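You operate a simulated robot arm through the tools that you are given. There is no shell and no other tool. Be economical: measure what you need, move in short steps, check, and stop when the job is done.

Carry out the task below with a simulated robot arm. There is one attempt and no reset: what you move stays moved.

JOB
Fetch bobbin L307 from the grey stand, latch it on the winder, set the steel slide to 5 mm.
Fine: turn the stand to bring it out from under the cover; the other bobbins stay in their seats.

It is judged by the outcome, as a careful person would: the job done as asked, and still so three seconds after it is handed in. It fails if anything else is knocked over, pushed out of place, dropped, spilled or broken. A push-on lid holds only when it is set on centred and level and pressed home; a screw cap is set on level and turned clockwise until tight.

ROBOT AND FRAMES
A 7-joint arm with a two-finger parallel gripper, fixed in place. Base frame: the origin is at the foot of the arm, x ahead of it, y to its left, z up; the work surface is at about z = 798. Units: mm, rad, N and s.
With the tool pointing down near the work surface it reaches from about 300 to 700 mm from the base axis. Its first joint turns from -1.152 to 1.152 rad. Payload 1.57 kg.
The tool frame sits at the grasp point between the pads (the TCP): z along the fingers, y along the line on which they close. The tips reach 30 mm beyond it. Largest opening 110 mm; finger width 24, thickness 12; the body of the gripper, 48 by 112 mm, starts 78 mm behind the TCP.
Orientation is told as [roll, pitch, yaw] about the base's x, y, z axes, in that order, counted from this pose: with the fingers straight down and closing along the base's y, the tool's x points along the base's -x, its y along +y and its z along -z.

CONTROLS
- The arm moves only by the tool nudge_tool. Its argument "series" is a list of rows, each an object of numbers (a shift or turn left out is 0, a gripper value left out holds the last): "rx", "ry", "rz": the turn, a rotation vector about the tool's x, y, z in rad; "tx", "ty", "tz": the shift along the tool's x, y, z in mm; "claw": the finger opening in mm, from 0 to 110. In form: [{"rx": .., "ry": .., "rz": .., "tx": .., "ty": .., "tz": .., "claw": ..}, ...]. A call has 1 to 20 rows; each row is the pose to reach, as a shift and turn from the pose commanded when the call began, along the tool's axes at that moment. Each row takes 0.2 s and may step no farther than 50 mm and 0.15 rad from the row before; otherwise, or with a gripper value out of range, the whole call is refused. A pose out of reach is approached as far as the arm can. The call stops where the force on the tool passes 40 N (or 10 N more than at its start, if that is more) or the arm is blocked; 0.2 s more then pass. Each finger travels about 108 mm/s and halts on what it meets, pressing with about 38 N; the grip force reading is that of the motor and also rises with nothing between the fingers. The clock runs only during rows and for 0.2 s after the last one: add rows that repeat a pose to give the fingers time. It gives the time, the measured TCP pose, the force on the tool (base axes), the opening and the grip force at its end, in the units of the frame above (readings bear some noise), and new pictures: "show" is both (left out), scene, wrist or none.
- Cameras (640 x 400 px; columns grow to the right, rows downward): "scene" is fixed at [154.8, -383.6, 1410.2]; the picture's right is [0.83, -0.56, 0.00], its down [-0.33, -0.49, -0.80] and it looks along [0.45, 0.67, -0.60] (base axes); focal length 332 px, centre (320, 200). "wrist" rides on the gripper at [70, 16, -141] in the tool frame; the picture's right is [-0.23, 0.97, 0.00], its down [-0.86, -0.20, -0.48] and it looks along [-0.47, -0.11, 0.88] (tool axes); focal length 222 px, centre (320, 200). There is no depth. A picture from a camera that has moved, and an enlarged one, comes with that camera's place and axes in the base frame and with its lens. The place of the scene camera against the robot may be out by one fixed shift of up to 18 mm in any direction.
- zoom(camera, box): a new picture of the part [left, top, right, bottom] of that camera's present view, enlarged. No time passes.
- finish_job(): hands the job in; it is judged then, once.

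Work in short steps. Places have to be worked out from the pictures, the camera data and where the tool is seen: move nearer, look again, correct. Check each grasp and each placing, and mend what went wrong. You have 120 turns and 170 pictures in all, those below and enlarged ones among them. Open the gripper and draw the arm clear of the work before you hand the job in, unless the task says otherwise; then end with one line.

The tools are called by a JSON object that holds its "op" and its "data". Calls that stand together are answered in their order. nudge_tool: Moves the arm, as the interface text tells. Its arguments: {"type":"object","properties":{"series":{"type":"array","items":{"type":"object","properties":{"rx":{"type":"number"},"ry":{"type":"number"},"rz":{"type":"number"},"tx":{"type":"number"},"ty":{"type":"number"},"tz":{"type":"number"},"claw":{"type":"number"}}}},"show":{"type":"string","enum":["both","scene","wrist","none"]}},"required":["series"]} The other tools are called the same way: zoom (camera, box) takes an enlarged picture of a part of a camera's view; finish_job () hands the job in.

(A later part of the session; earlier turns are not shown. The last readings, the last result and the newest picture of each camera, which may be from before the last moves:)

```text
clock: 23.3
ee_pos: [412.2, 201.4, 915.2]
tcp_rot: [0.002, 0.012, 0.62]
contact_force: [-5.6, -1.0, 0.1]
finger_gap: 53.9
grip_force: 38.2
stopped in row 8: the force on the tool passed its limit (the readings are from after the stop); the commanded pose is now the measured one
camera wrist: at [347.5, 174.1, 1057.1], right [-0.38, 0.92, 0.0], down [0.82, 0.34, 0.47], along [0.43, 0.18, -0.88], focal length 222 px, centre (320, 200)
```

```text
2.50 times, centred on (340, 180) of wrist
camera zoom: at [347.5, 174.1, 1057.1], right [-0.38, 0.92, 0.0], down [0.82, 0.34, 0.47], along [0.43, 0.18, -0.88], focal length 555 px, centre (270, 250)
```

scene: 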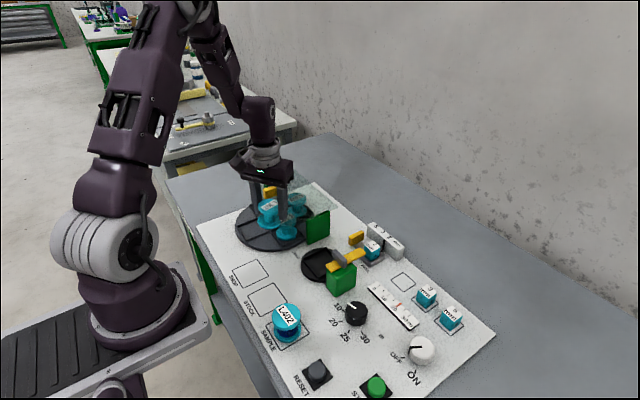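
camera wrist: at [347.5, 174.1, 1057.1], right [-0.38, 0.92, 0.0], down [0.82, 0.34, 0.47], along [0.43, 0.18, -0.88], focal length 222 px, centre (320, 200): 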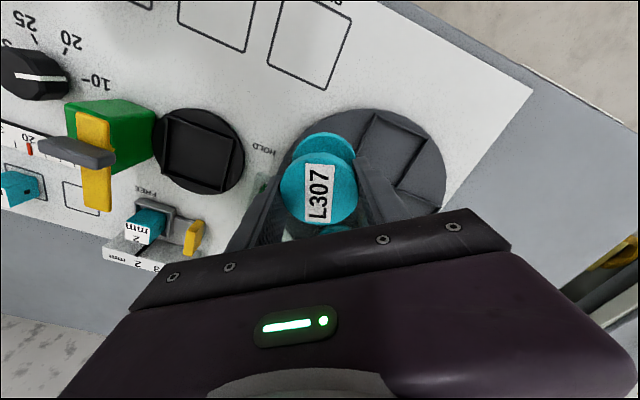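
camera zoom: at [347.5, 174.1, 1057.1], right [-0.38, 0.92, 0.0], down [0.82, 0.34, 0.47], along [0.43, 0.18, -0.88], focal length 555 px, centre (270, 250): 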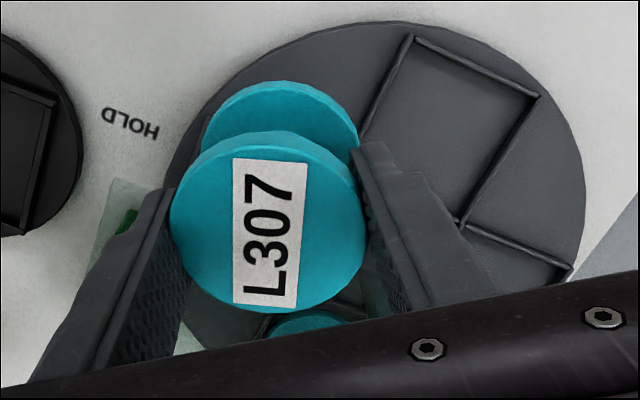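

The lower flange likely met the cover's front edge. I back off 8 mm in −x and raise 50 mm slowly.

{"op": "nudge_tool", "data": {"series": [{"tx": 3, "ty": 2}, {"tx": 7, "ty": 5}, {"tx": 8, "ty": 6, "tz": -5}, {"tx": 8, "ty": 6, "tz": -12}, {"tx": 8, "ty": 6, "tz": -20}, {"tx": 8, "ty": 6, "tz": -28}, {"tx": 8, "ty": 6, "tz": -36}, {"tx": 8, "ty": 6, "tz": -44}, {"tx": 8, "ty": 6, "tz": -50}]}}

{"op": "zoom", "data": {"camera": "scene", "box": [215, 130, 345, 250]}}

```text
clock: 25.3
ee_pos: [405.4, 201.6, 965.0]
tcp_rot: [0.002, 0.008, 0.618]
contact_force: [-1.0, 0.0, -0.1]
finger_gap: 53.4
grip_force: 38.0
camera wrist: at [338.7, 175.2, 1107.7], right [-0.38, 0.92, 0.0], down [0.82, 0.34, 0.47], along [0.43, 0.18, -0.88], focal length 222 px, centre (320, 200)
```

scene: 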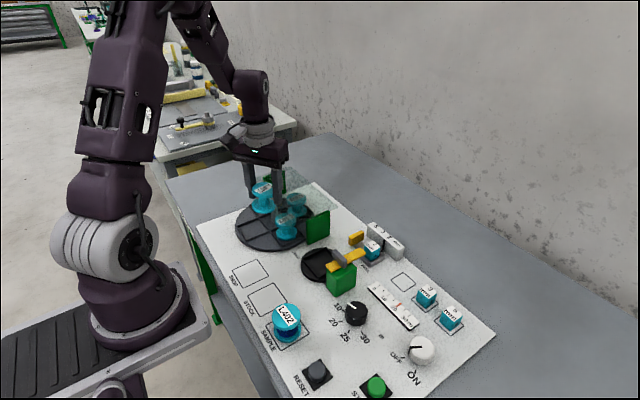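
wrist: 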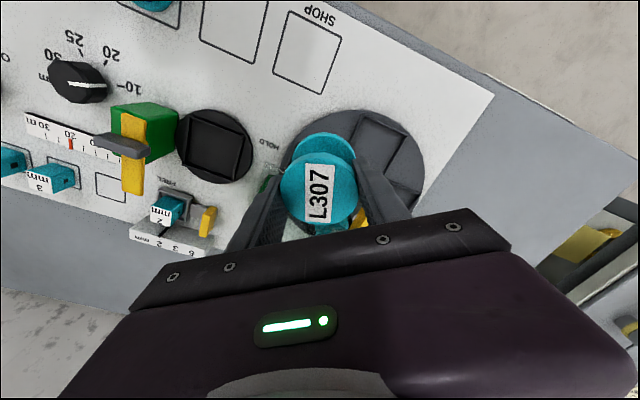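

```text
3.33 times, centred on (280, 190) of scene
camera zoom: at [154.9, -383.6, 1410.2], right [0.83, -0.56, 0.0], down [-0.33, -0.49, -0.8], along [0.45, 0.67, -0.6], focal length 1107 px, centre (453, 233)
```

zoom: 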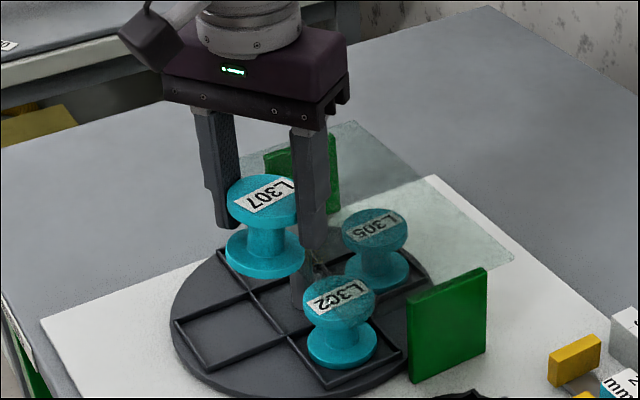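

All is undisturbed and L307 hangs level. I carry it to above the winder at z ≈ 965, turning to yaw ≈ 1.52.

{"op": "nudge_tool", "data": {"series": [{"tx": 1, "ty": -5, "rz": -0.05}, {"tx": 2, "ty": -14, "rz": -0.11}, {"tx": 4, "ty": -24, "rz": -0.18}, {"tx": 5, "ty": -34, "rz": -0.25}, {"tx": 7, "ty": -44, "rz": -0.32}, {"tx": 8, "ty": -55, "rz": -0.39}, {"tx": 10, "ty": -66, "rz": -0.46}, {"tx": 11, "ty": -77, "rz": -0.53}, {"tx": 13, "ty": -88, "rz": -0.6}, {"tx": 14, "ty": -99, "rz": -0.67}, {"tx": 16, "ty": -110, "rz": -0.74}, {"tx": 17, "ty": -121, "rz": -0.8}, {"tx": 19, "ty": -131, "rz": -0.85}, {"tx": 20, "ty": -139, "rz": -0.89}, {"tx": 20.8, "ty": -144.2, "rz": -0.9}, {"tx": 20.8, "ty": -144.2, "rz": -0.9}]}}

{"op": "zoom", "data": {"camera": "wrist", "box": [200, 50, 440, 240]}}

{"op": "zoom", "data": {"camera": "scene", "box": [270, 160, 420, 300]}}

```text
clock: 28.7
ee_pos: [471.6, 72.4, 965.4]
tcp_rot: [0.009, 0.004, 1.521]
contact_force: [0.8, 0.1, -1.3]
finger_gap: 53.5
grip_force: 37.7
camera wrist: at [452.2, 3.6, 1106.8], right [-0.96, 0.28, 0.01], down [0.25, 0.85, 0.47], along [0.12, 0.46, -0.88], focal length 222 px, centre (320, 200)
```

scene: 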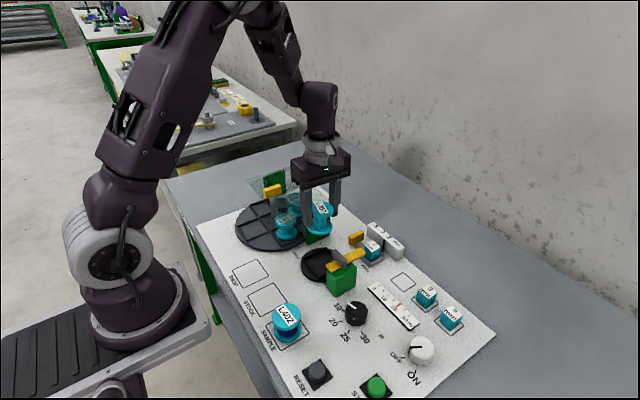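
wrist: 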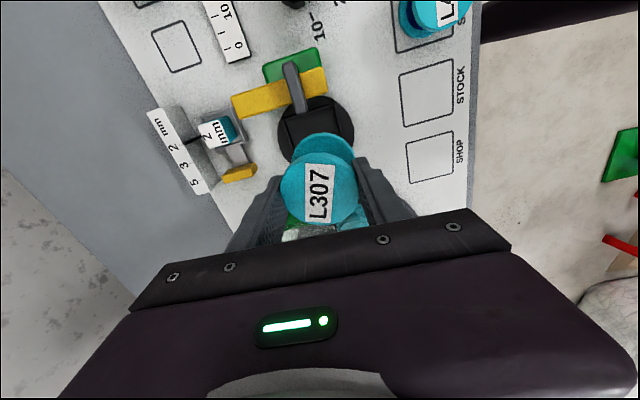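

```text
2.11 times, centred on (320, 145) of wrist
camera zoom: at [452.2, 3.6, 1106.8], right [-0.96, 0.28, 0.01], down [0.25, 0.85, 0.47], along [0.12, 0.46, -0.88], focal length 468 px, centre (320, 316)
```

zoom: 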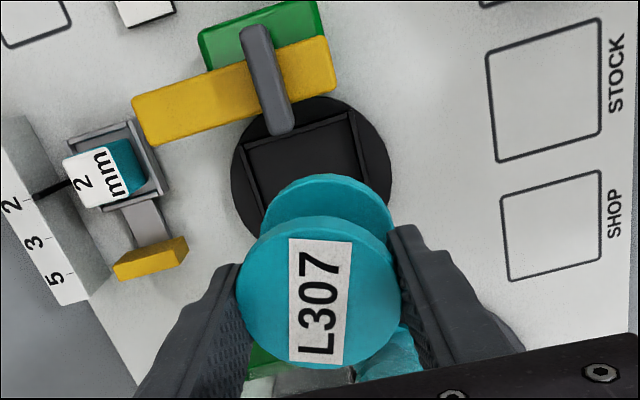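

```text
2.86 times, centred on (345, 230) of scene
camera zoom: at [154.9, -383.6, 1410.2], right [0.83, -0.56, 0.0], down [-0.33, -0.49, -0.8], along [0.45, 0.67, -0.6], focal length 949 px, centre (249, 114)
```

zoom: 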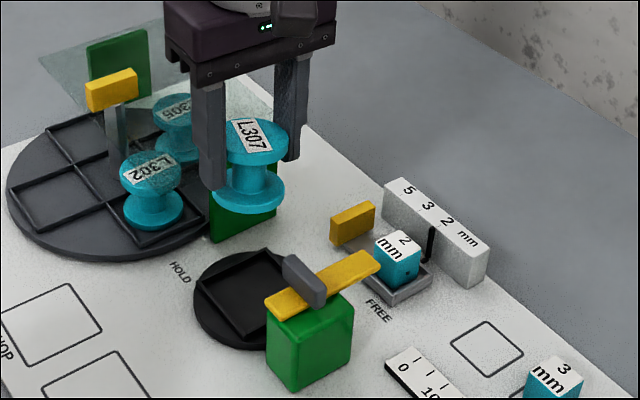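

The winder seat centre works out at about (471,69). The latch fin ends near y = 27, clear of the bobbin. I lower to TCP z ≈ 872 and recheck.

{"op": "nudge_tool", "data": {"series": [{"tx": 1, "tz": 5}, {"tx": 3.4, "ty": 0.4, "tz": 13}, {"tx": 3.4, "ty": 0.4, "tz": 22}, {"tx": 3.4, "ty": 0.4, "tz": 32}, {"tx": 3.4, "ty": 0.4, "tz": 42}, {"tx": 3.4, "ty": 0.4, "tz": 52}, {"tx": 3.4, "ty": 0.4, "tz": 62}, {"tx": 3.4, "ty": 0.4, "tz": 72}, {"tx": 3.4, "ty": 0.4, "tz": 82}, {"tx": 3.4, "ty": 0.4, "tz": 90}, {"tx": 3.4, "ty": 0.4, "tz": 93}]}}

{"op": "zoom", "data": {"camera": "wrist", "box": [200, 50, 440, 240]}}

{"op": "zoom", "data": {"camera": "scene", "box": [280, 200, 400, 310]}}

```text
clock: 31.1
ee_pos: [470.4, 68.8, 872.3]
tcp_rot: [0.009, 0.004, 1.52]
contact_force: [-0.4, -0.2, -0.5]
finger_gap: 53.2
grip_force: 37.8
camera wrist: at [450.9, 0.0, 1013.7], right [-0.96, 0.28, 0.01], down [0.25, 0.85, 0.47], along [0.12, 0.46, -0.88], focal length 222 px, centre (320, 200)
```

scene: 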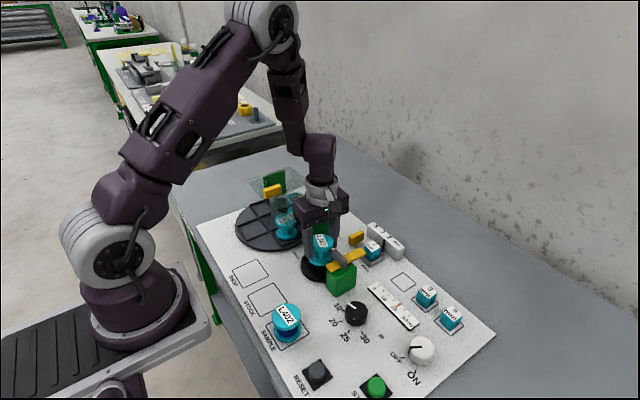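
wrist: 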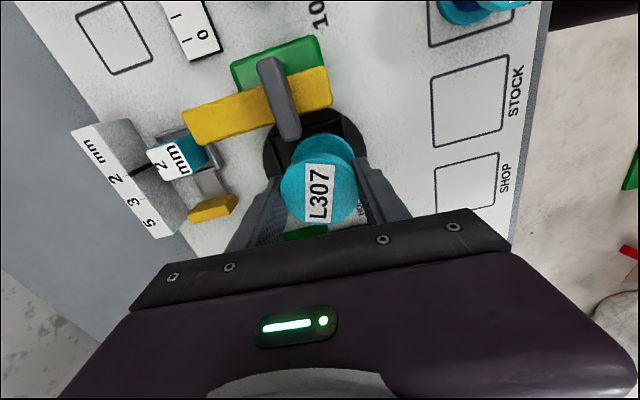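

```text
2.11 times, centred on (320, 145) of wrist
camera zoom: at [450.9, 0.0, 1013.7], right [-0.96, 0.28, 0.01], down [0.25, 0.85, 0.47], along [0.12, 0.46, -0.88], focal length 468 px, centre (320, 316)
```

zoom: 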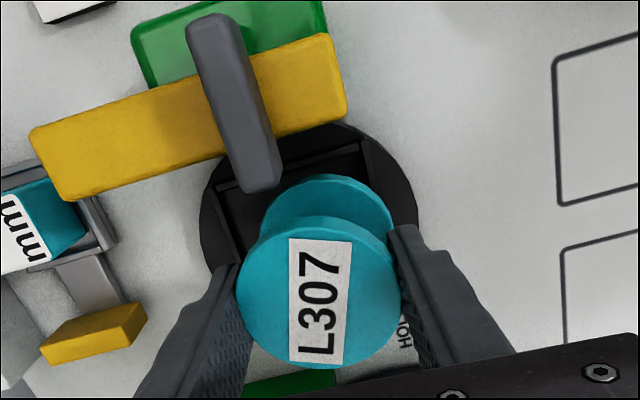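

```text
3.64 times, centred on (340, 255) of scene
camera zoom: at [154.9, -383.6, 1410.2], right [0.83, -0.56, 0.0], down [-0.33, -0.49, -0.8], along [0.45, 0.67, -0.6], focal length 1208 px, centre (247, 0)
```

zoom: 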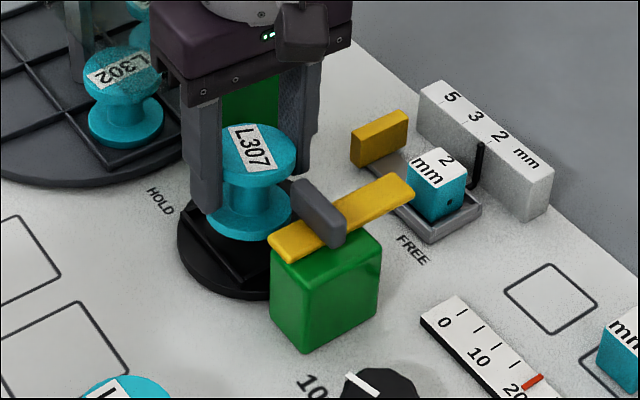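

The bobbin is well centred over the seat. I lower slowly to just above the expected seat height.

{"op": "nudge_tool", "data": {"series": [{"tz": 4}, {"tz": 8}, {"tz": 12}, {"tz": 16}, {"tz": 20}, {"tz": 23}], "show": "scene"}}

{"op": "zoom", "data": {"camera": "scene", "box": [280, 200, 400, 310]}}

```text
clock: 32.5
ee_pos: [469.5, 68.5, 850.4]
tcp_rot: [0.005, 0.002, 1.52]
contact_force: [-2.1, 1.7, 24.1]
finger_gap: 53.6
grip_force: 37.8
```

scene: 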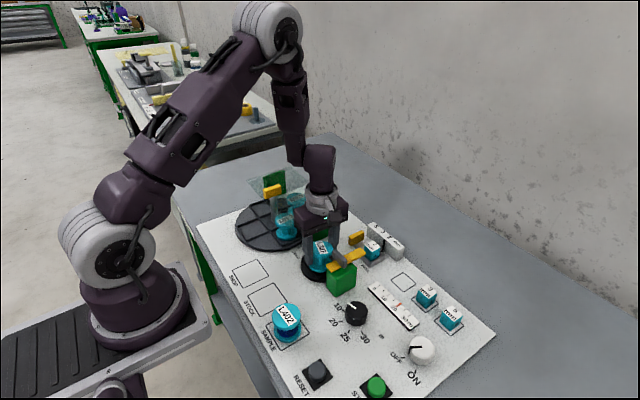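

```text
3.64 times, centred on (340, 255) of scene
camera zoom: at [154.5, -383.7, 1410.2], right [0.83, -0.56, 0.0], down [-0.33, -0.49, -0.8], along [0.45, 0.67, -0.6], focal length 1208 px, centre (247, 0)
```

zoom: 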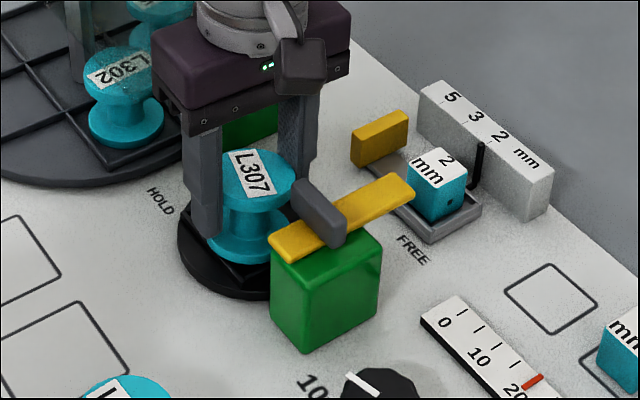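

There is contact at z 850 (24 N). I check with the wrist camera whether it sits inside the seat.

{"op": "zoom", "data": {"camera": "wrist", "box": [220, 90, 420, 240]}}

{"op": "zoom", "data": {"camera": "scene", "box": [295, 225, 355, 285]}}

```text
2.67 times, centred on (320, 165) of wrist
camera zoom: at [450.3, 0.0, 991.8], right [-0.96, 0.28, 0.01], down [0.25, 0.85, 0.47], along [0.13, 0.46, -0.88], focal length 592 px, centre (320, 293)
```

zoom: 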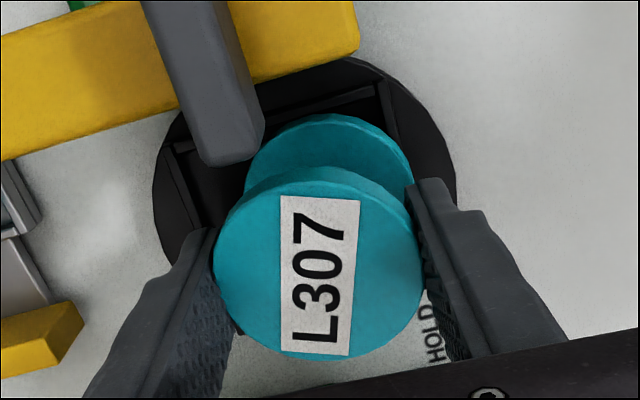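

```text
6.67 times, centred on (325, 255) of scene
camera zoom: at [154.5, -383.7, 1410.2], right [0.83, -0.56, 0.0], down [-0.33, -0.49, -0.8], along [0.45, 0.67, -0.6], focal length 2214 px, centre (287, -167)
```

zoom: 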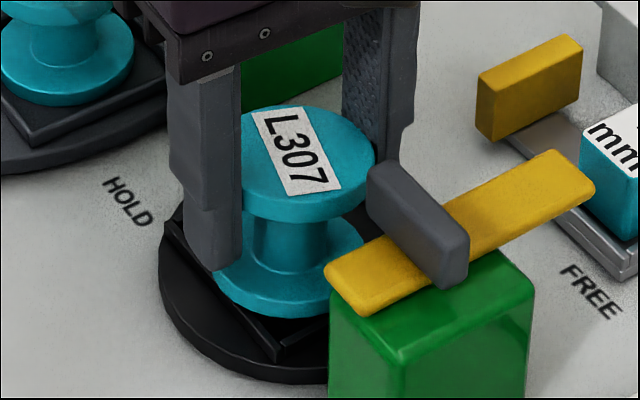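

The lower flange seems to rest on the rim at the −x/−y side. I raise 6 mm, shift by (+5,+3) mm, and lower gently.

{"op": "nudge_tool", "data": {"series": [{"tz": -3}, {"tz": -6}, {"tx": -1.7, "ty": -2.5, "tz": -6}, {"tx": -3.2, "ty": -4.9, "tz": -6}, {"tx": -3.2, "ty": -4.9, "tz": -4}, {"tx": -3.2, "ty": -4.9, "tz": -2}, {"tx": -3.2, "ty": -4.9, "tz": 0}]}}

{"op": "zoom", "data": {"camera": "wrist", "box": [220, 90, 420, 240]}}

{"op": "zoom", "data": {"camera": "scene", "box": [295, 225, 355, 285]}}

```text
clock: 34.1
ee_pos: [474.7, 71.4, 849.2]
tcp_rot: [0.01, 0.004, 1.52]
contact_force: [-0.8, 0.3, -1.5]
finger_gap: 53.5
grip_force: 38.4
camera wrist: at [455.4, 2.8, 990.6], right [-0.96, 0.28, 0.01], down [0.25, 0.85, 0.47], along [0.12, 0.46, -0.88], focal length 222 px, centre (320, 200)
```

scene: 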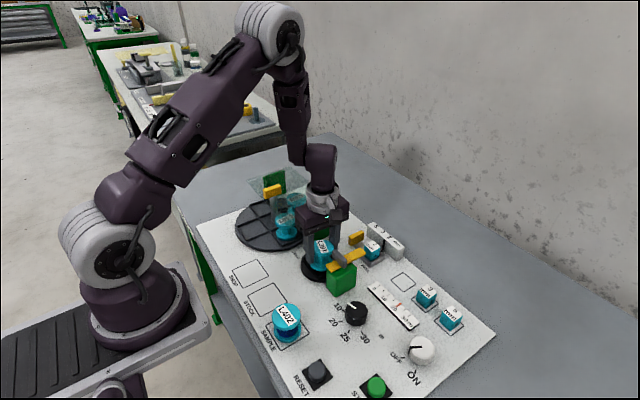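
wrist: 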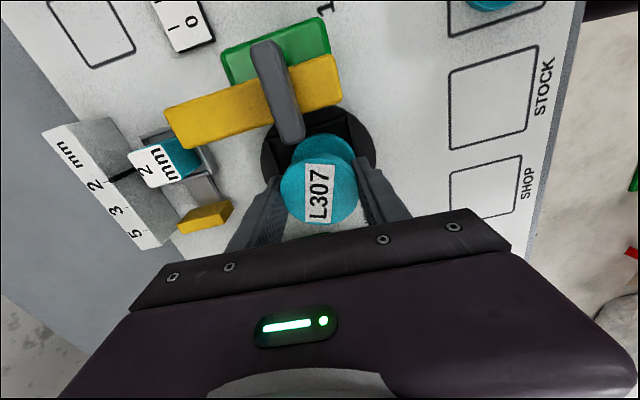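

```text
2.67 times, centred on (320, 165) of wrist
camera zoom: at [455.4, 2.8, 990.6], right [-0.96, 0.28, 0.01], down [0.25, 0.85, 0.47], along [0.12, 0.46, -0.88], focal length 592 px, centre (320, 293)
```

zoom: 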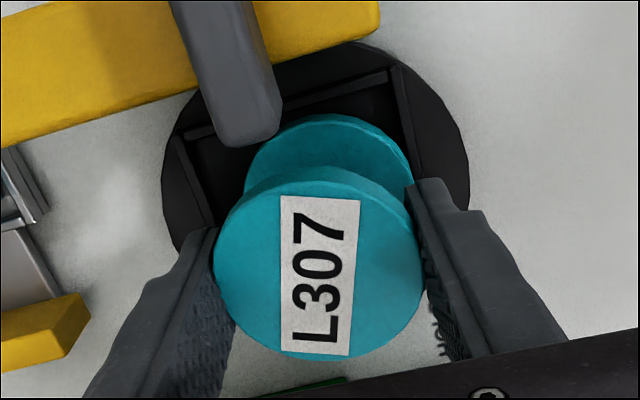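

```text
6.67 times, centred on (325, 255) of scene
camera zoom: at [154.9, -383.6, 1410.2], right [0.83, -0.56, 0.0], down [-0.33, -0.49, -0.8], along [0.45, 0.67, -0.6], focal length 2214 px, centre (287, -167)
```

zoom: 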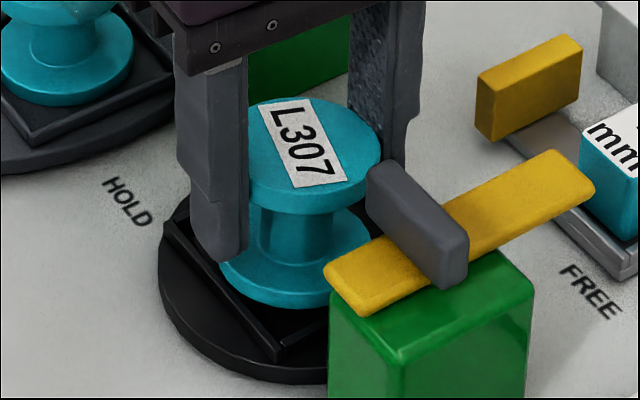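

No contact now, but the flange is still about 5 mm closer to the −x rim. I shift +5 mm in x and lower gently.

{"op": "nudge_tool", "data": {"series": [{"tz": -2}, {"tx": 0, "ty": -2.5, "tz": -2}, {"tx": 0, "ty": -5, "tz": -2}, {"tx": 0, "ty": -5, "tz": 0}, {"tx": 0, "ty": -5, "tz": 1}, {"tx": 0, "ty": -5, "tz": 2}, {"tx": 0, "ty": -5, "tz": 3}], "show": "wrist"}}

{"op": "zoom", "data": {"camera": "wrist", "box": [220, 90, 420, 240]}}

{"op": "zoom", "data": {"camera": "scene", "box": [295, 225, 355, 285]}}

```text
clock: 35.7
ee_pos: [480.4, 70.3, 848.7]
tcp_rot: [0.007, 0.005, 1.519]
contact_force: [-3.1, -1.4, 13.9]
finger_gap: 53.5
grip_force: 38.2
stopped in row 7: the force on the tool passed its limit (the readings are from after the stop); the commanded pose is now the measured one
camera wrist: at [460.3, 2.1, 989.6], right [-0.96, 0.28, 0.01], down [0.25, 0.85, 0.47], along [0.13, 0.46, -0.88], focal length 222 px, centre (320, 200)
```

wrist: 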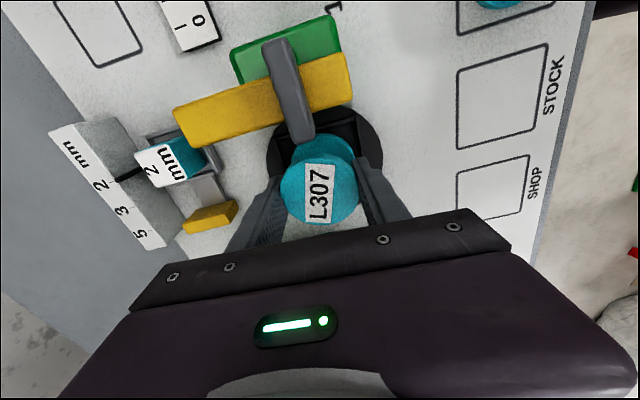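

```text
2.67 times, centred on (320, 165) of wrist
camera zoom: at [460.3, 2.1, 989.6], right [-0.96, 0.28, 0.01], down [0.25, 0.85, 0.47], along [0.13, 0.46, -0.88], focal length 592 px, centre (320, 293)
```

zoom: 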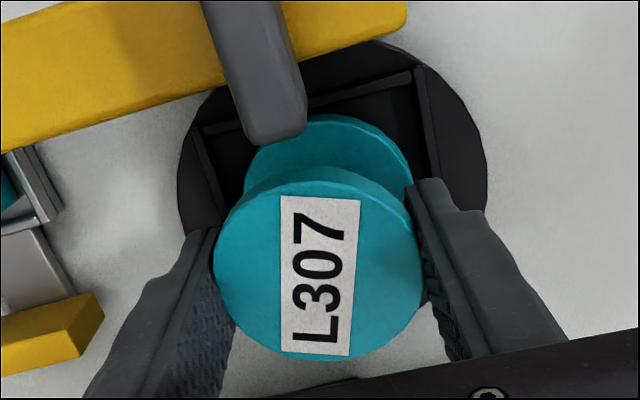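

```text
6.67 times, centred on (325, 255) of scene
camera zoom: at [154.6, -383.7, 1410.2], right [0.83, -0.56, 0.0], down [-0.33, -0.49, -0.8], along [0.45, 0.67, -0.6], focal length 2214 px, centre (287, -167)
```

zoom: 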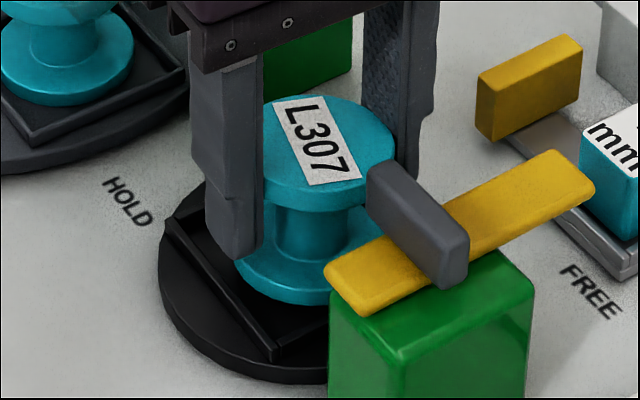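

The flange now lies centred within the rims and the contact is most likely the seat floor. I release slowly and look.

{"op": "nudge_tool", "data": {"series": [{"tz": -0.5, "claw": 53}, {"tz": -0.5, "claw": 60}, {"tz": -0.5, "claw": 72}, {"tz": -0.5, "claw": 80}, {"tz": -0.5, "claw": 84}], "show": "wrist"}}

{"op": "zoom", "data": {"camera": "wrist", "box": [220, 90, 420, 240]}}

{"op": "zoom", "data": {"camera": "scene", "box": [295, 225, 355, 285]}}

```text
clock: 36.9
ee_pos: [479.3, 71.1, 847.7]
tcp_rot: [0.008, 0.003, 1.52]
contact_force: [-0.2, 0.4, -0.5]
finger_gap: 84.3
grip_force: 0.0
camera wrist: at [460.5, 2.5, 989.5], right [-0.96, 0.28, 0.01], down [0.25, 0.85, 0.47], along [0.13, 0.46, -0.88], focal length 222 px, centre (320, 200)
```

wrist: 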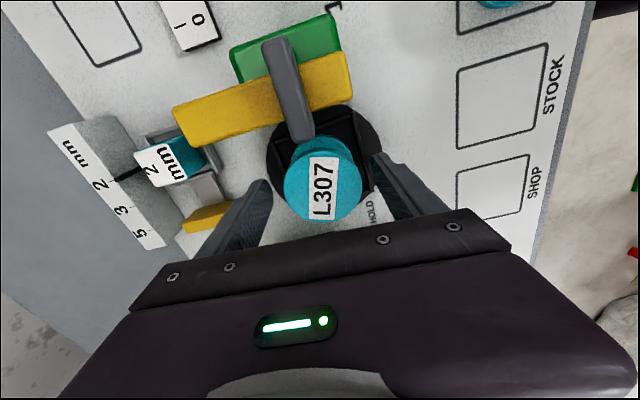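

```text
2.67 times, centred on (320, 165) of wrist
camera zoom: at [460.5, 2.5, 989.5], right [-0.96, 0.28, 0.01], down [0.25, 0.85, 0.47], along [0.13, 0.46, -0.88], focal length 592 px, centre (320, 293)
```

zoom: 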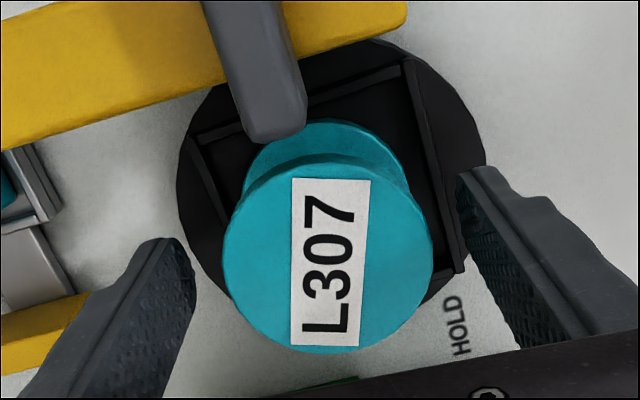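

```text
6.67 times, centred on (325, 255) of scene
camera zoom: at [154.8, -383.6, 1410.2], right [0.83, -0.56, 0.0], down [-0.33, -0.49, -0.8], along [0.45, 0.67, -0.6], focal length 2214 px, centre (287, -167)
```

zoom: 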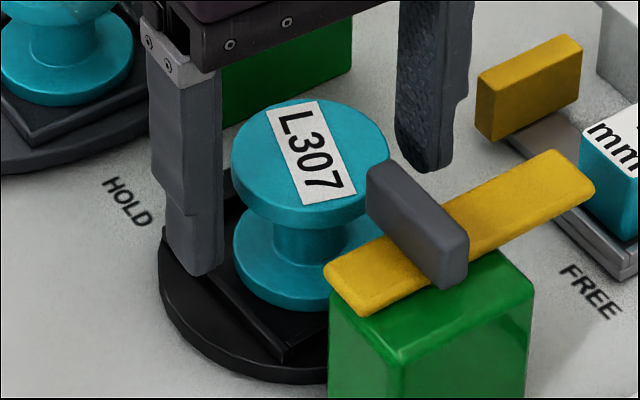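

L307 sits upright and centred in the winder seat. I rise straight up and then look at the latch.

{"op": "nudge_tool", "data": {"series": [{"tz": -20, "claw": 90}, {"tz": -60}, {"tz": -100}, {"tx": 35, "tz": -130, "ty": 0}, {"tx": 65, "tz": -140, "claw": 70}, {"tx": 65, "tz": -140, "claw": 70}]}}

{"op": "zoom", "data": {"camera": "wrist", "box": [200, 60, 440, 240]}}

{"op": "zoom", "data": {"camera": "scene", "box": [285, 215, 415, 315]}}

```text
clock: 38.3
ee_pos: [477.7, 5.8, 987.9]
tcp_rot: [0.007, 0.004, 1.52]
contact_force: [0.6, 0.2, 0.1]
finger_gap: 70.0
grip_force: 0.1
camera wrist: at [457.7, -62.6, 1129.7], right [-0.96, 0.28, 0.01], down [0.25, 0.85, 0.47], along [0.13, 0.46, -0.88], focal length 222 px, centre (320, 200)
```

scene: 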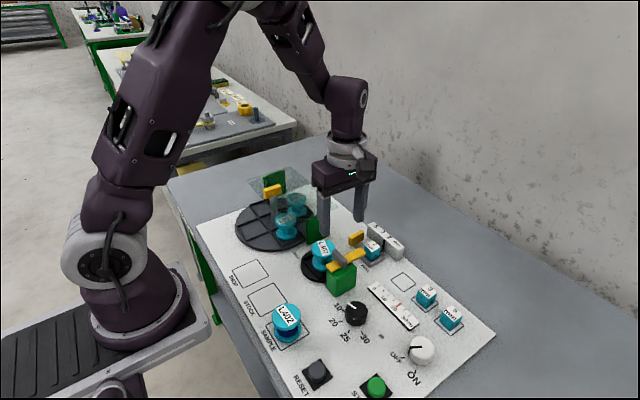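
wrist: 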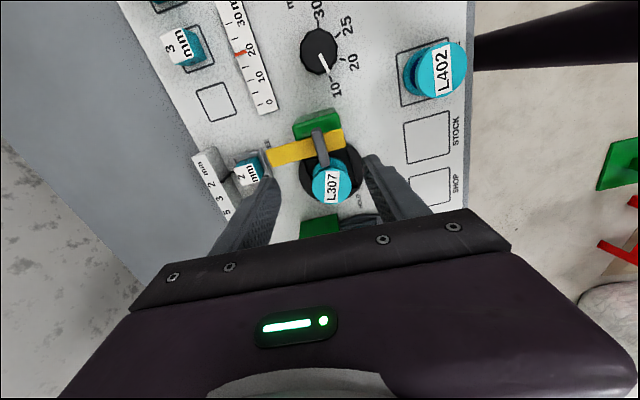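

```text
2.22 times, centred on (320, 150) of wrist
camera zoom: at [457.7, -62.6, 1129.7], right [-0.96, 0.28, 0.01], down [0.25, 0.85, 0.47], along [0.13, 0.46, -0.88], focal length 494 px, centre (320, 311)
```

zoom: 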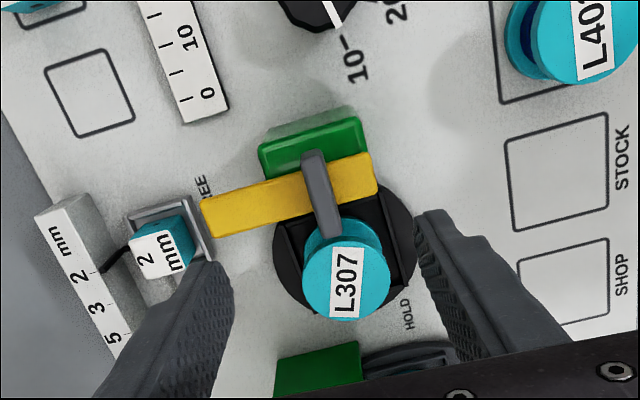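

```text
4.00 times, centred on (350, 265) of scene
camera zoom: at [154.8, -383.6, 1410.2], right [0.83, -0.56, 0.0], down [-0.33, -0.49, -0.8], along [0.45, 0.67, -0.6], focal length 1328 px, centre (200, -60)
```

zoom: 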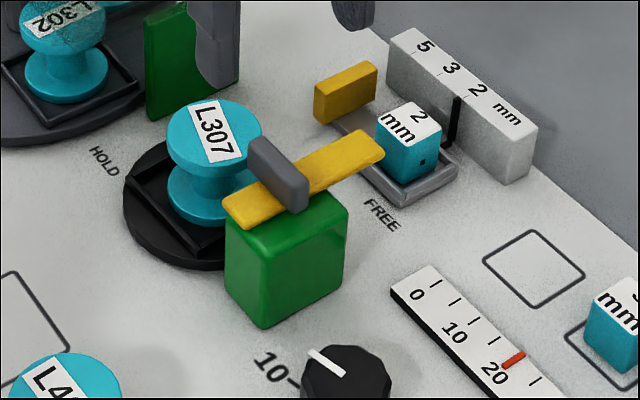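

The fin's top centre is at about (477,5,875), the lever top at about z = 862 and the bobbin top at about 853. The lever must turn 90° counter-clockwise, so I re-orient the gripper from yaw 1.52 to −1.62 in free air to have the range for it.

{"op": "nudge_tool", "data": {"series": [{"rz": 0.14}, {"rz": 0.28}, {"rz": 0.42}, {"rz": 0.56}, {"rz": 0.7}, {"rz": 0.84}, {"rz": 0.98}, {"rz": 1.12}, {"rz": 1.26}, {"rz": 1.4}, {"rz": 1.54}, {"rz": 1.57}], "show": "none"}}

{"op": "nudge_tool", "data": {"series": [{"rz": 0.14}, {"rz": 0.28}, {"rz": 0.42}, {"rz": 0.56}, {"rz": 0.7}, {"rz": 0.84}, {"rz": 0.98}, {"rz": 1.12}, {"rz": 1.26}, {"rz": 1.4}, {"rz": 1.54}, {"rz": 1.57}, {"rz": 1.57}]}}

{"op": "zoom", "data": {"camera": "wrist", "box": [200, 60, 440, 240]}}

```text
clock: 40.9
ee_pos: [477.7, 6.2, 988.3]
tcp_rot: [-0.004, 0.007, -0.053]
contact_force: [0.1, 0.0, 0.3]
finger_gap: 70.0
grip_force: 0.1
```

```text
clock: 43.7
ee_pos: [478.0, 5.9, 987.3]
tcp_rot: [-0.007, -0.004, -1.622]
contact_force: [0.3, -0.5, 0.0]
finger_gap: 70.1
grip_force: 0.0
camera wrist: at [497.8, 75.4, 1129.0], right [0.96, -0.28, -0.01], down [-0.24, -0.84, 0.48], along [-0.14, -0.46, -0.88], focal length 222 px, centre (320, 200)
```

scene: 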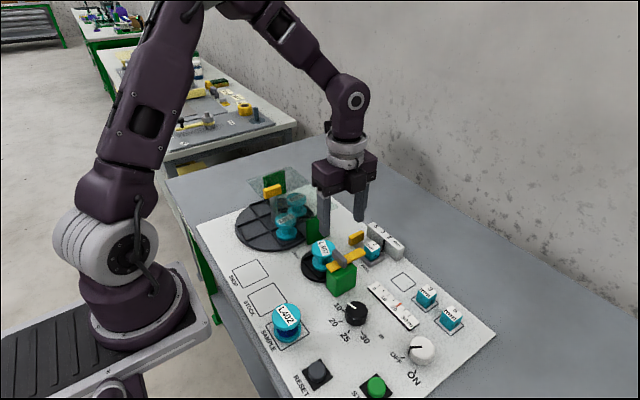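
wrist: 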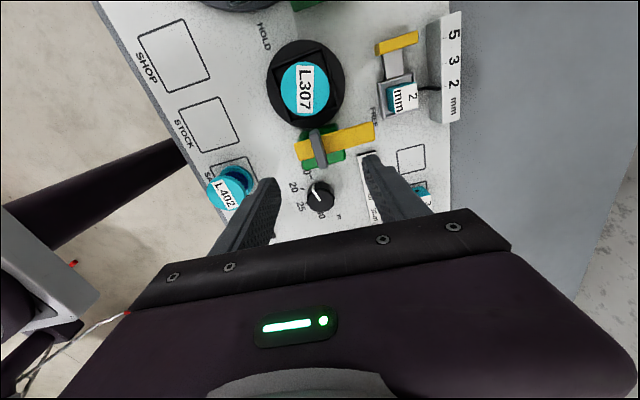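

```text
2.22 times, centred on (320, 150) of wrist
camera zoom: at [497.8, 75.4, 1129.0], right [0.96, -0.28, -0.01], down [-0.24, -0.84, 0.48], along [-0.14, -0.46, -0.88], focal length 494 px, centre (320, 311)
```

zoom: 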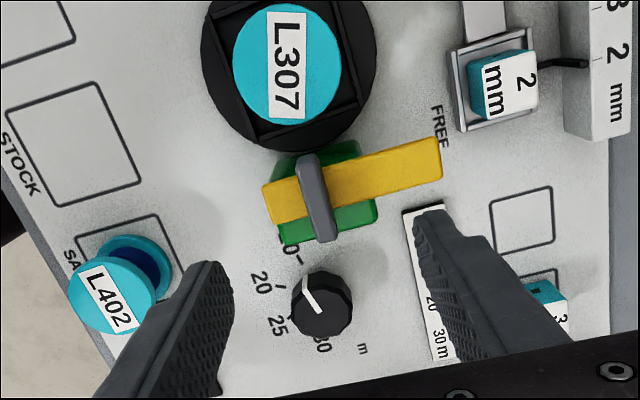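

The view from the opposite side puts the fin at (474.5,4.6). I correct and descend to TCP z ≈ 896, with the tips just above the lever.

{"op": "nudge_tool", "data": {"series": [{"tx": -1.5, "ty": -3.4, "tz": 30, "claw": 50}, {"tx": -1.5, "ty": -3.4, "tz": 60, "claw": 40}, {"tx": -1.5, "ty": -3.4, "tz": 80}, {"tx": -1.5, "ty": -3.4, "tz": 90}, {"tx": -1.5, "ty": -3.4, "tz": 90}]}}

{"op": "zoom", "data": {"camera": "wrist", "box": [220, 60, 420, 220]}}

{"op": "zoom", "data": {"camera": "scene", "box": [290, 210, 400, 300]}}

```text
clock: 44.9
ee_pos: [474.0, 5.1, 898.1]
tcp_rot: [-0.007, -0.003, -1.621]
contact_force: [-0.7, -0.6, 0.5]
finger_gap: 39.9
grip_force: 0.0
camera wrist: at [493.4, 74.2, 1038.9], right [0.96, -0.28, -0.01], down [-0.24, -0.84, 0.48], along [-0.14, -0.46, -0.88], focal length 222 px, centre (320, 200)
```

scene: 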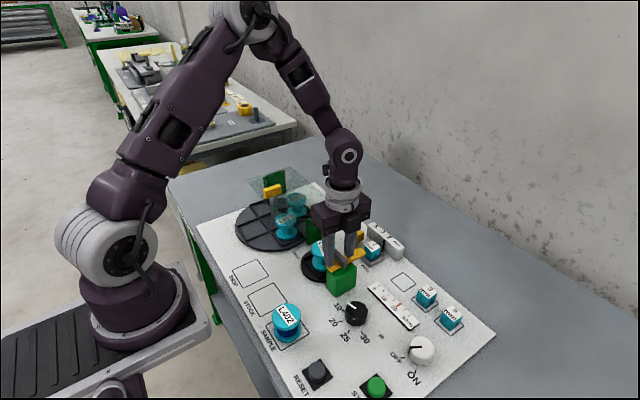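
wrist: 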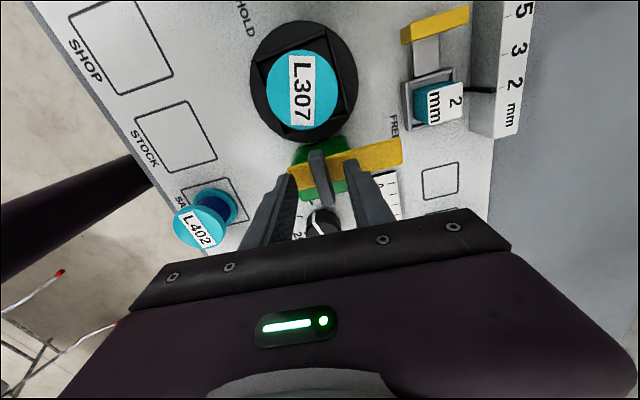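

```text
2.50 times, centred on (320, 140) of wrist
camera zoom: at [493.4, 74.2, 1038.9], right [0.96, -0.28, -0.01], down [-0.24, -0.84, 0.48], along [-0.14, -0.46, -0.88], focal length 555 px, centre (320, 350)
```

zoom: 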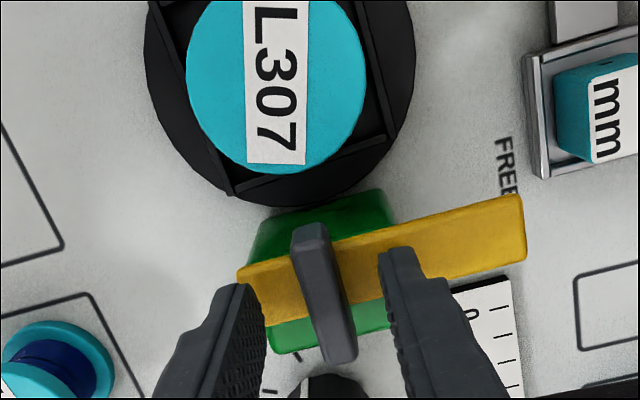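

```text
4.44 times, centred on (345, 255) of scene
camera zoom: at [154.9, -383.6, 1410.2], right [0.83, -0.56, 0.0], down [-0.33, -0.49, -0.8], along [0.45, 0.67, -0.6], focal length 1476 px, centre (209, -44)
```

zoom: 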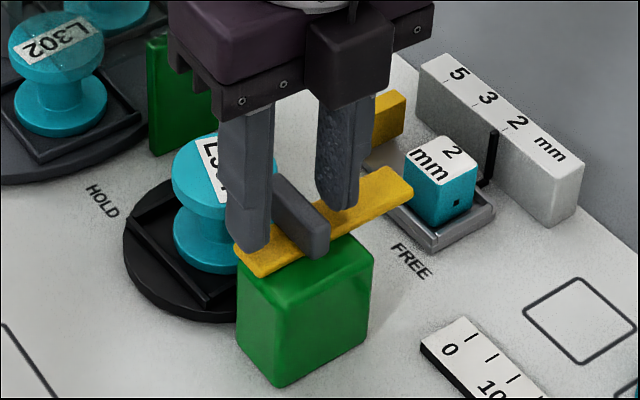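

The fin is between the fingers. I lower 3.5 mm and close.

{"op": "nudge_tool", "data": {"series": [{"tz": 2}, {"tz": 3.5}, {"tz": 3.5, "claw": 20}, {"tz": 3.5, "claw": 0}, {"tz": 3.5, "claw": 0}, {"tz": 3.5, "claw": 0}], "show": "wrist"}}

{"op": "zoom", "data": {"camera": "scene", "box": [290, 210, 400, 300]}}

```text
clock: 46.3
ee_pos: [475.6, 4.5, 894.5]
tcp_rot: [-0.005, -0.003, -1.618]
contact_force: [18.9, -1.3, -12.1]
finger_gap: 12.5
grip_force: 29.6
camera wrist: at [494.6, 74.2, 1035.4], right [0.96, -0.27, 0.0], down [-0.24, -0.84, 0.48], along [-0.13, -0.46, -0.88], focal length 222 px, centre (320, 200)
```

wrist: 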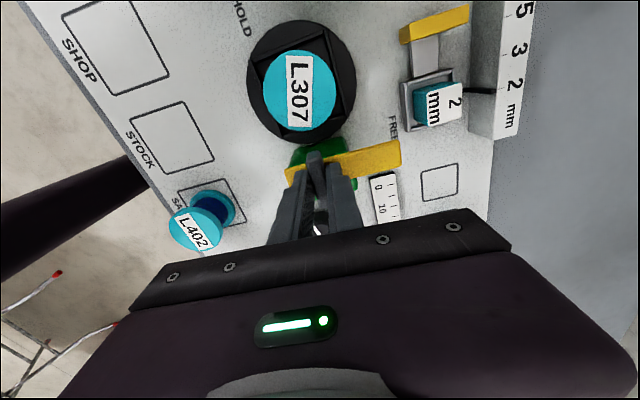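

```text
4.44 times, centred on (345, 255) of scene
camera zoom: at [155.5, -383.6, 1410.1], right [0.83, -0.56, 0.0], down [-0.33, -0.49, -0.8], along [0.45, 0.67, -0.6], focal length 1476 px, centre (209, -44)
```

zoom: 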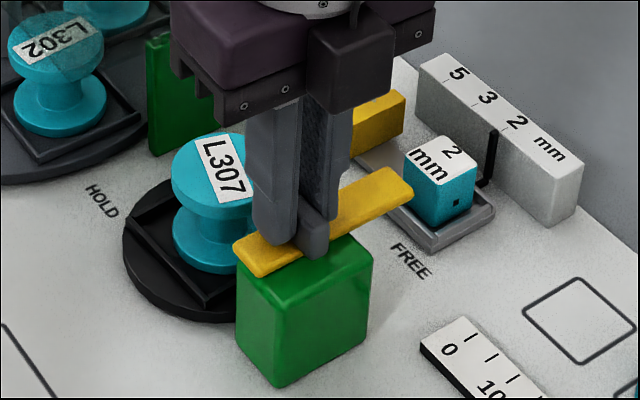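

Gripped at 12.5 mm. I relieve 2.5 mm toward +x and start turning counter-clockwise.

{"op": "nudge_tool", "data": {"series": [{"ty": 2.5}, {"ty": 2.5, "rz": -0.08}, {"ty": 2.5, "rz": -0.18}, {"ty": 2.5, "rz": -0.28}, {"ty": 2.5, "rz": -0.35}]}}

{"op": "zoom", "data": {"camera": "scene", "box": [290, 210, 400, 300]}}

```text
clock: 47.5
ee_pos: [476.9, 5.2, 895.9]
tcp_rot: [-0.01, 0.0, -1.269]
contact_force: [-4.0, -0.6, 1.0]
finger_gap: 11.7
grip_force: 29.1
camera wrist: at [470.6, 76.4, 1035.7], right [1.0, 0.07, -0.01], down [0.07, -0.87, 0.48], along [0.03, -0.48, -0.88], focal length 222 px, centre (320, 200)
```

scene: 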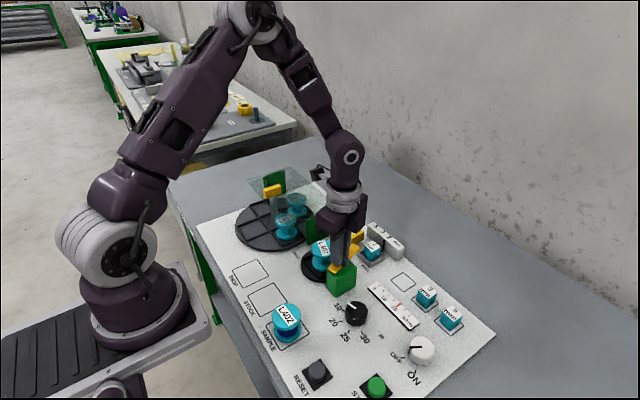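
wrist: 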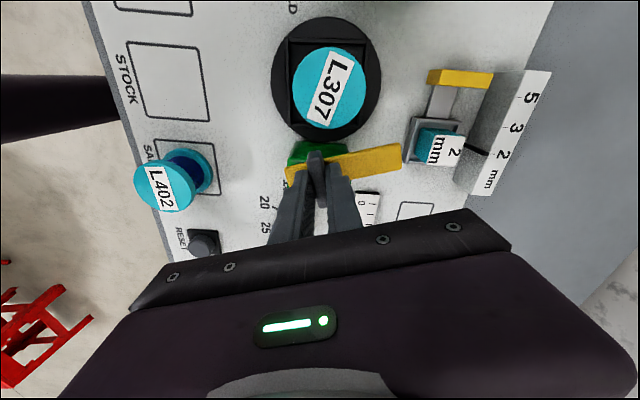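

```text
4.44 times, centred on (345, 255) of scene
camera zoom: at [154.7, -383.6, 1410.2], right [0.83, -0.56, 0.0], down [-0.33, -0.49, -0.8], along [0.45, 0.67, -0.6], focal length 1476 px, centre (209, -44)
```

zoom: 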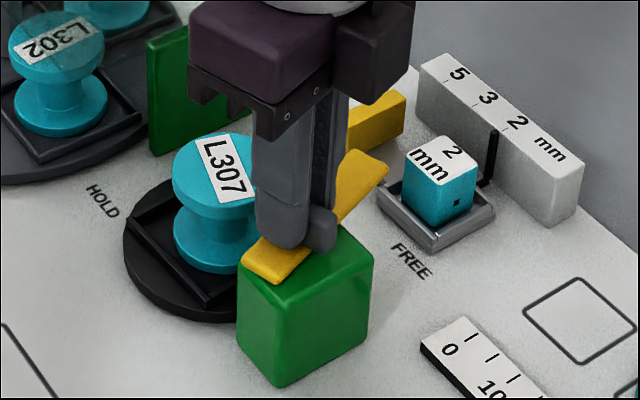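

The lever turns freely. I continue in steps, watching the force as it comes over the bobbin.

{"op": "nudge_tool", "data": {"series": [{"rz": -0.1}, {"rz": -0.2}, {"rz": -0.3}, {"rz": -0.4}, {"rz": -0.5}, {"rz": -0.6}, {"rz": -0.7}]}}

{"op": "zoom", "data": {"camera": "scene", "box": [290, 210, 400, 300]}}

```text
clock: 49.1
ee_pos: [475.2, 3.9, 893.7]
tcp_rot: [-0.006, 0.006, -0.569]
contact_force: [-9.8, 0.4, -7.3]
finger_gap: 11.7
grip_force: 29.0
camera wrist: at [425.9, 56.3, 1036.1], right [0.72, 0.7, -0.01], down [0.62, -0.63, 0.47], along [0.33, -0.34, -0.88], focal length 222 px, centre (320, 200)
```

scene: 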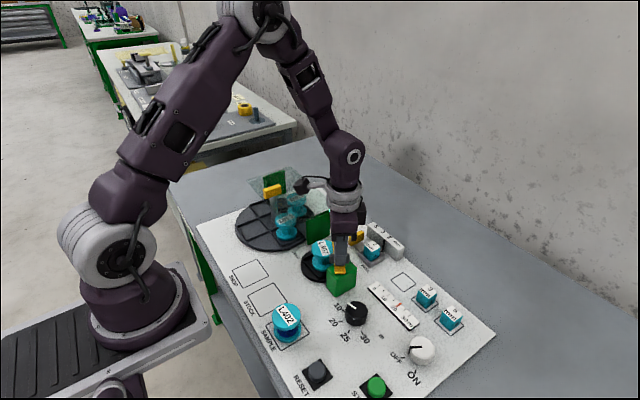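
wrist: 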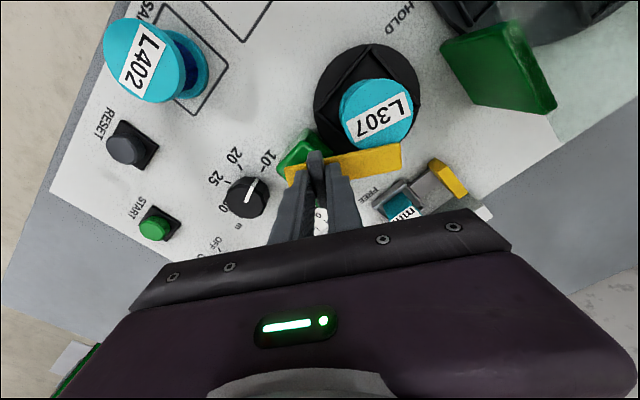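

```text
4.44 times, centred on (345, 255) of scene
camera zoom: at [154.7, -383.6, 1410.2], right [0.83, -0.56, 0.0], down [-0.33, -0.49, -0.8], along [0.45, 0.67, -0.6], focal length 1476 px, centre (209, -44)
```

zoom: 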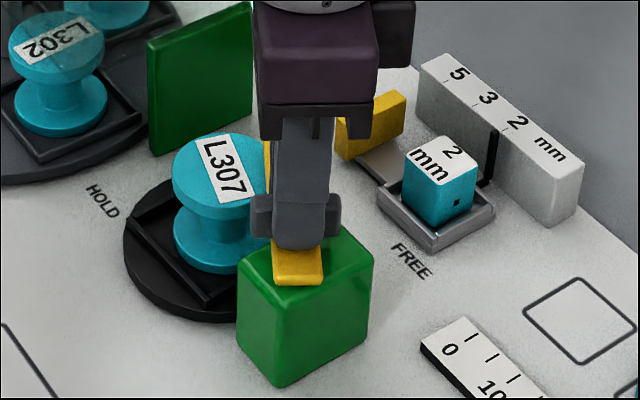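

The lever is about to cross the bobbin. I continue in small steps.

{"op": "nudge_tool", "data": {"series": [{"rz": -0.06}, {"rz": -0.12}, {"rz": -0.18}, {"rz": -0.24}, {"rz": -0.3}]}}

{"op": "zoom", "data": {"camera": "scene", "box": [290, 210, 400, 300]}}

```text
clock: 50.3
ee_pos: [475.5, 4.3, 894.4]
tcp_rot: [-0.006, 0.008, -0.27]
contact_force: [-13.4, 4.1, -5.1]
finger_gap: 11.8
grip_force: 29.3
camera wrist: at [413.0, 39.3, 1036.3], right [0.48, 0.88, -0.01], down [0.78, -0.42, 0.47], along [0.41, -0.23, -0.88], focal length 222 px, centre (320, 200)
```

scene: 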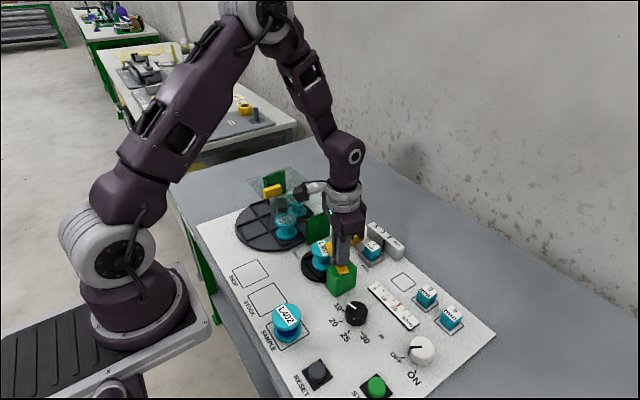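
wrist: 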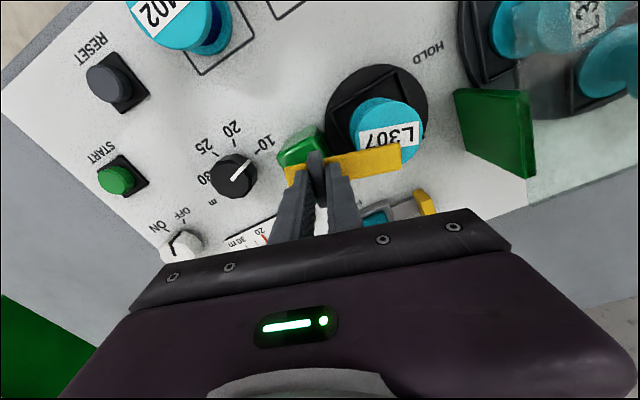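

```text
4.44 times, centred on (345, 255) of scene
camera zoom: at [154.6, -383.5, 1410.2], right [0.83, -0.56, 0.0], down [-0.33, -0.49, -0.8], along [0.45, 0.67, -0.6], focal length 1476 px, centre (209, -44)
```

zoom: 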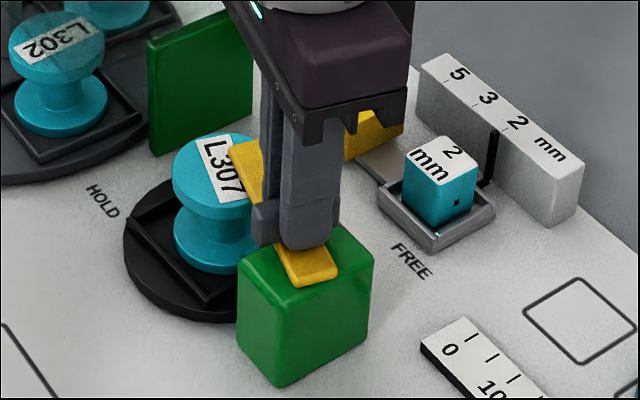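

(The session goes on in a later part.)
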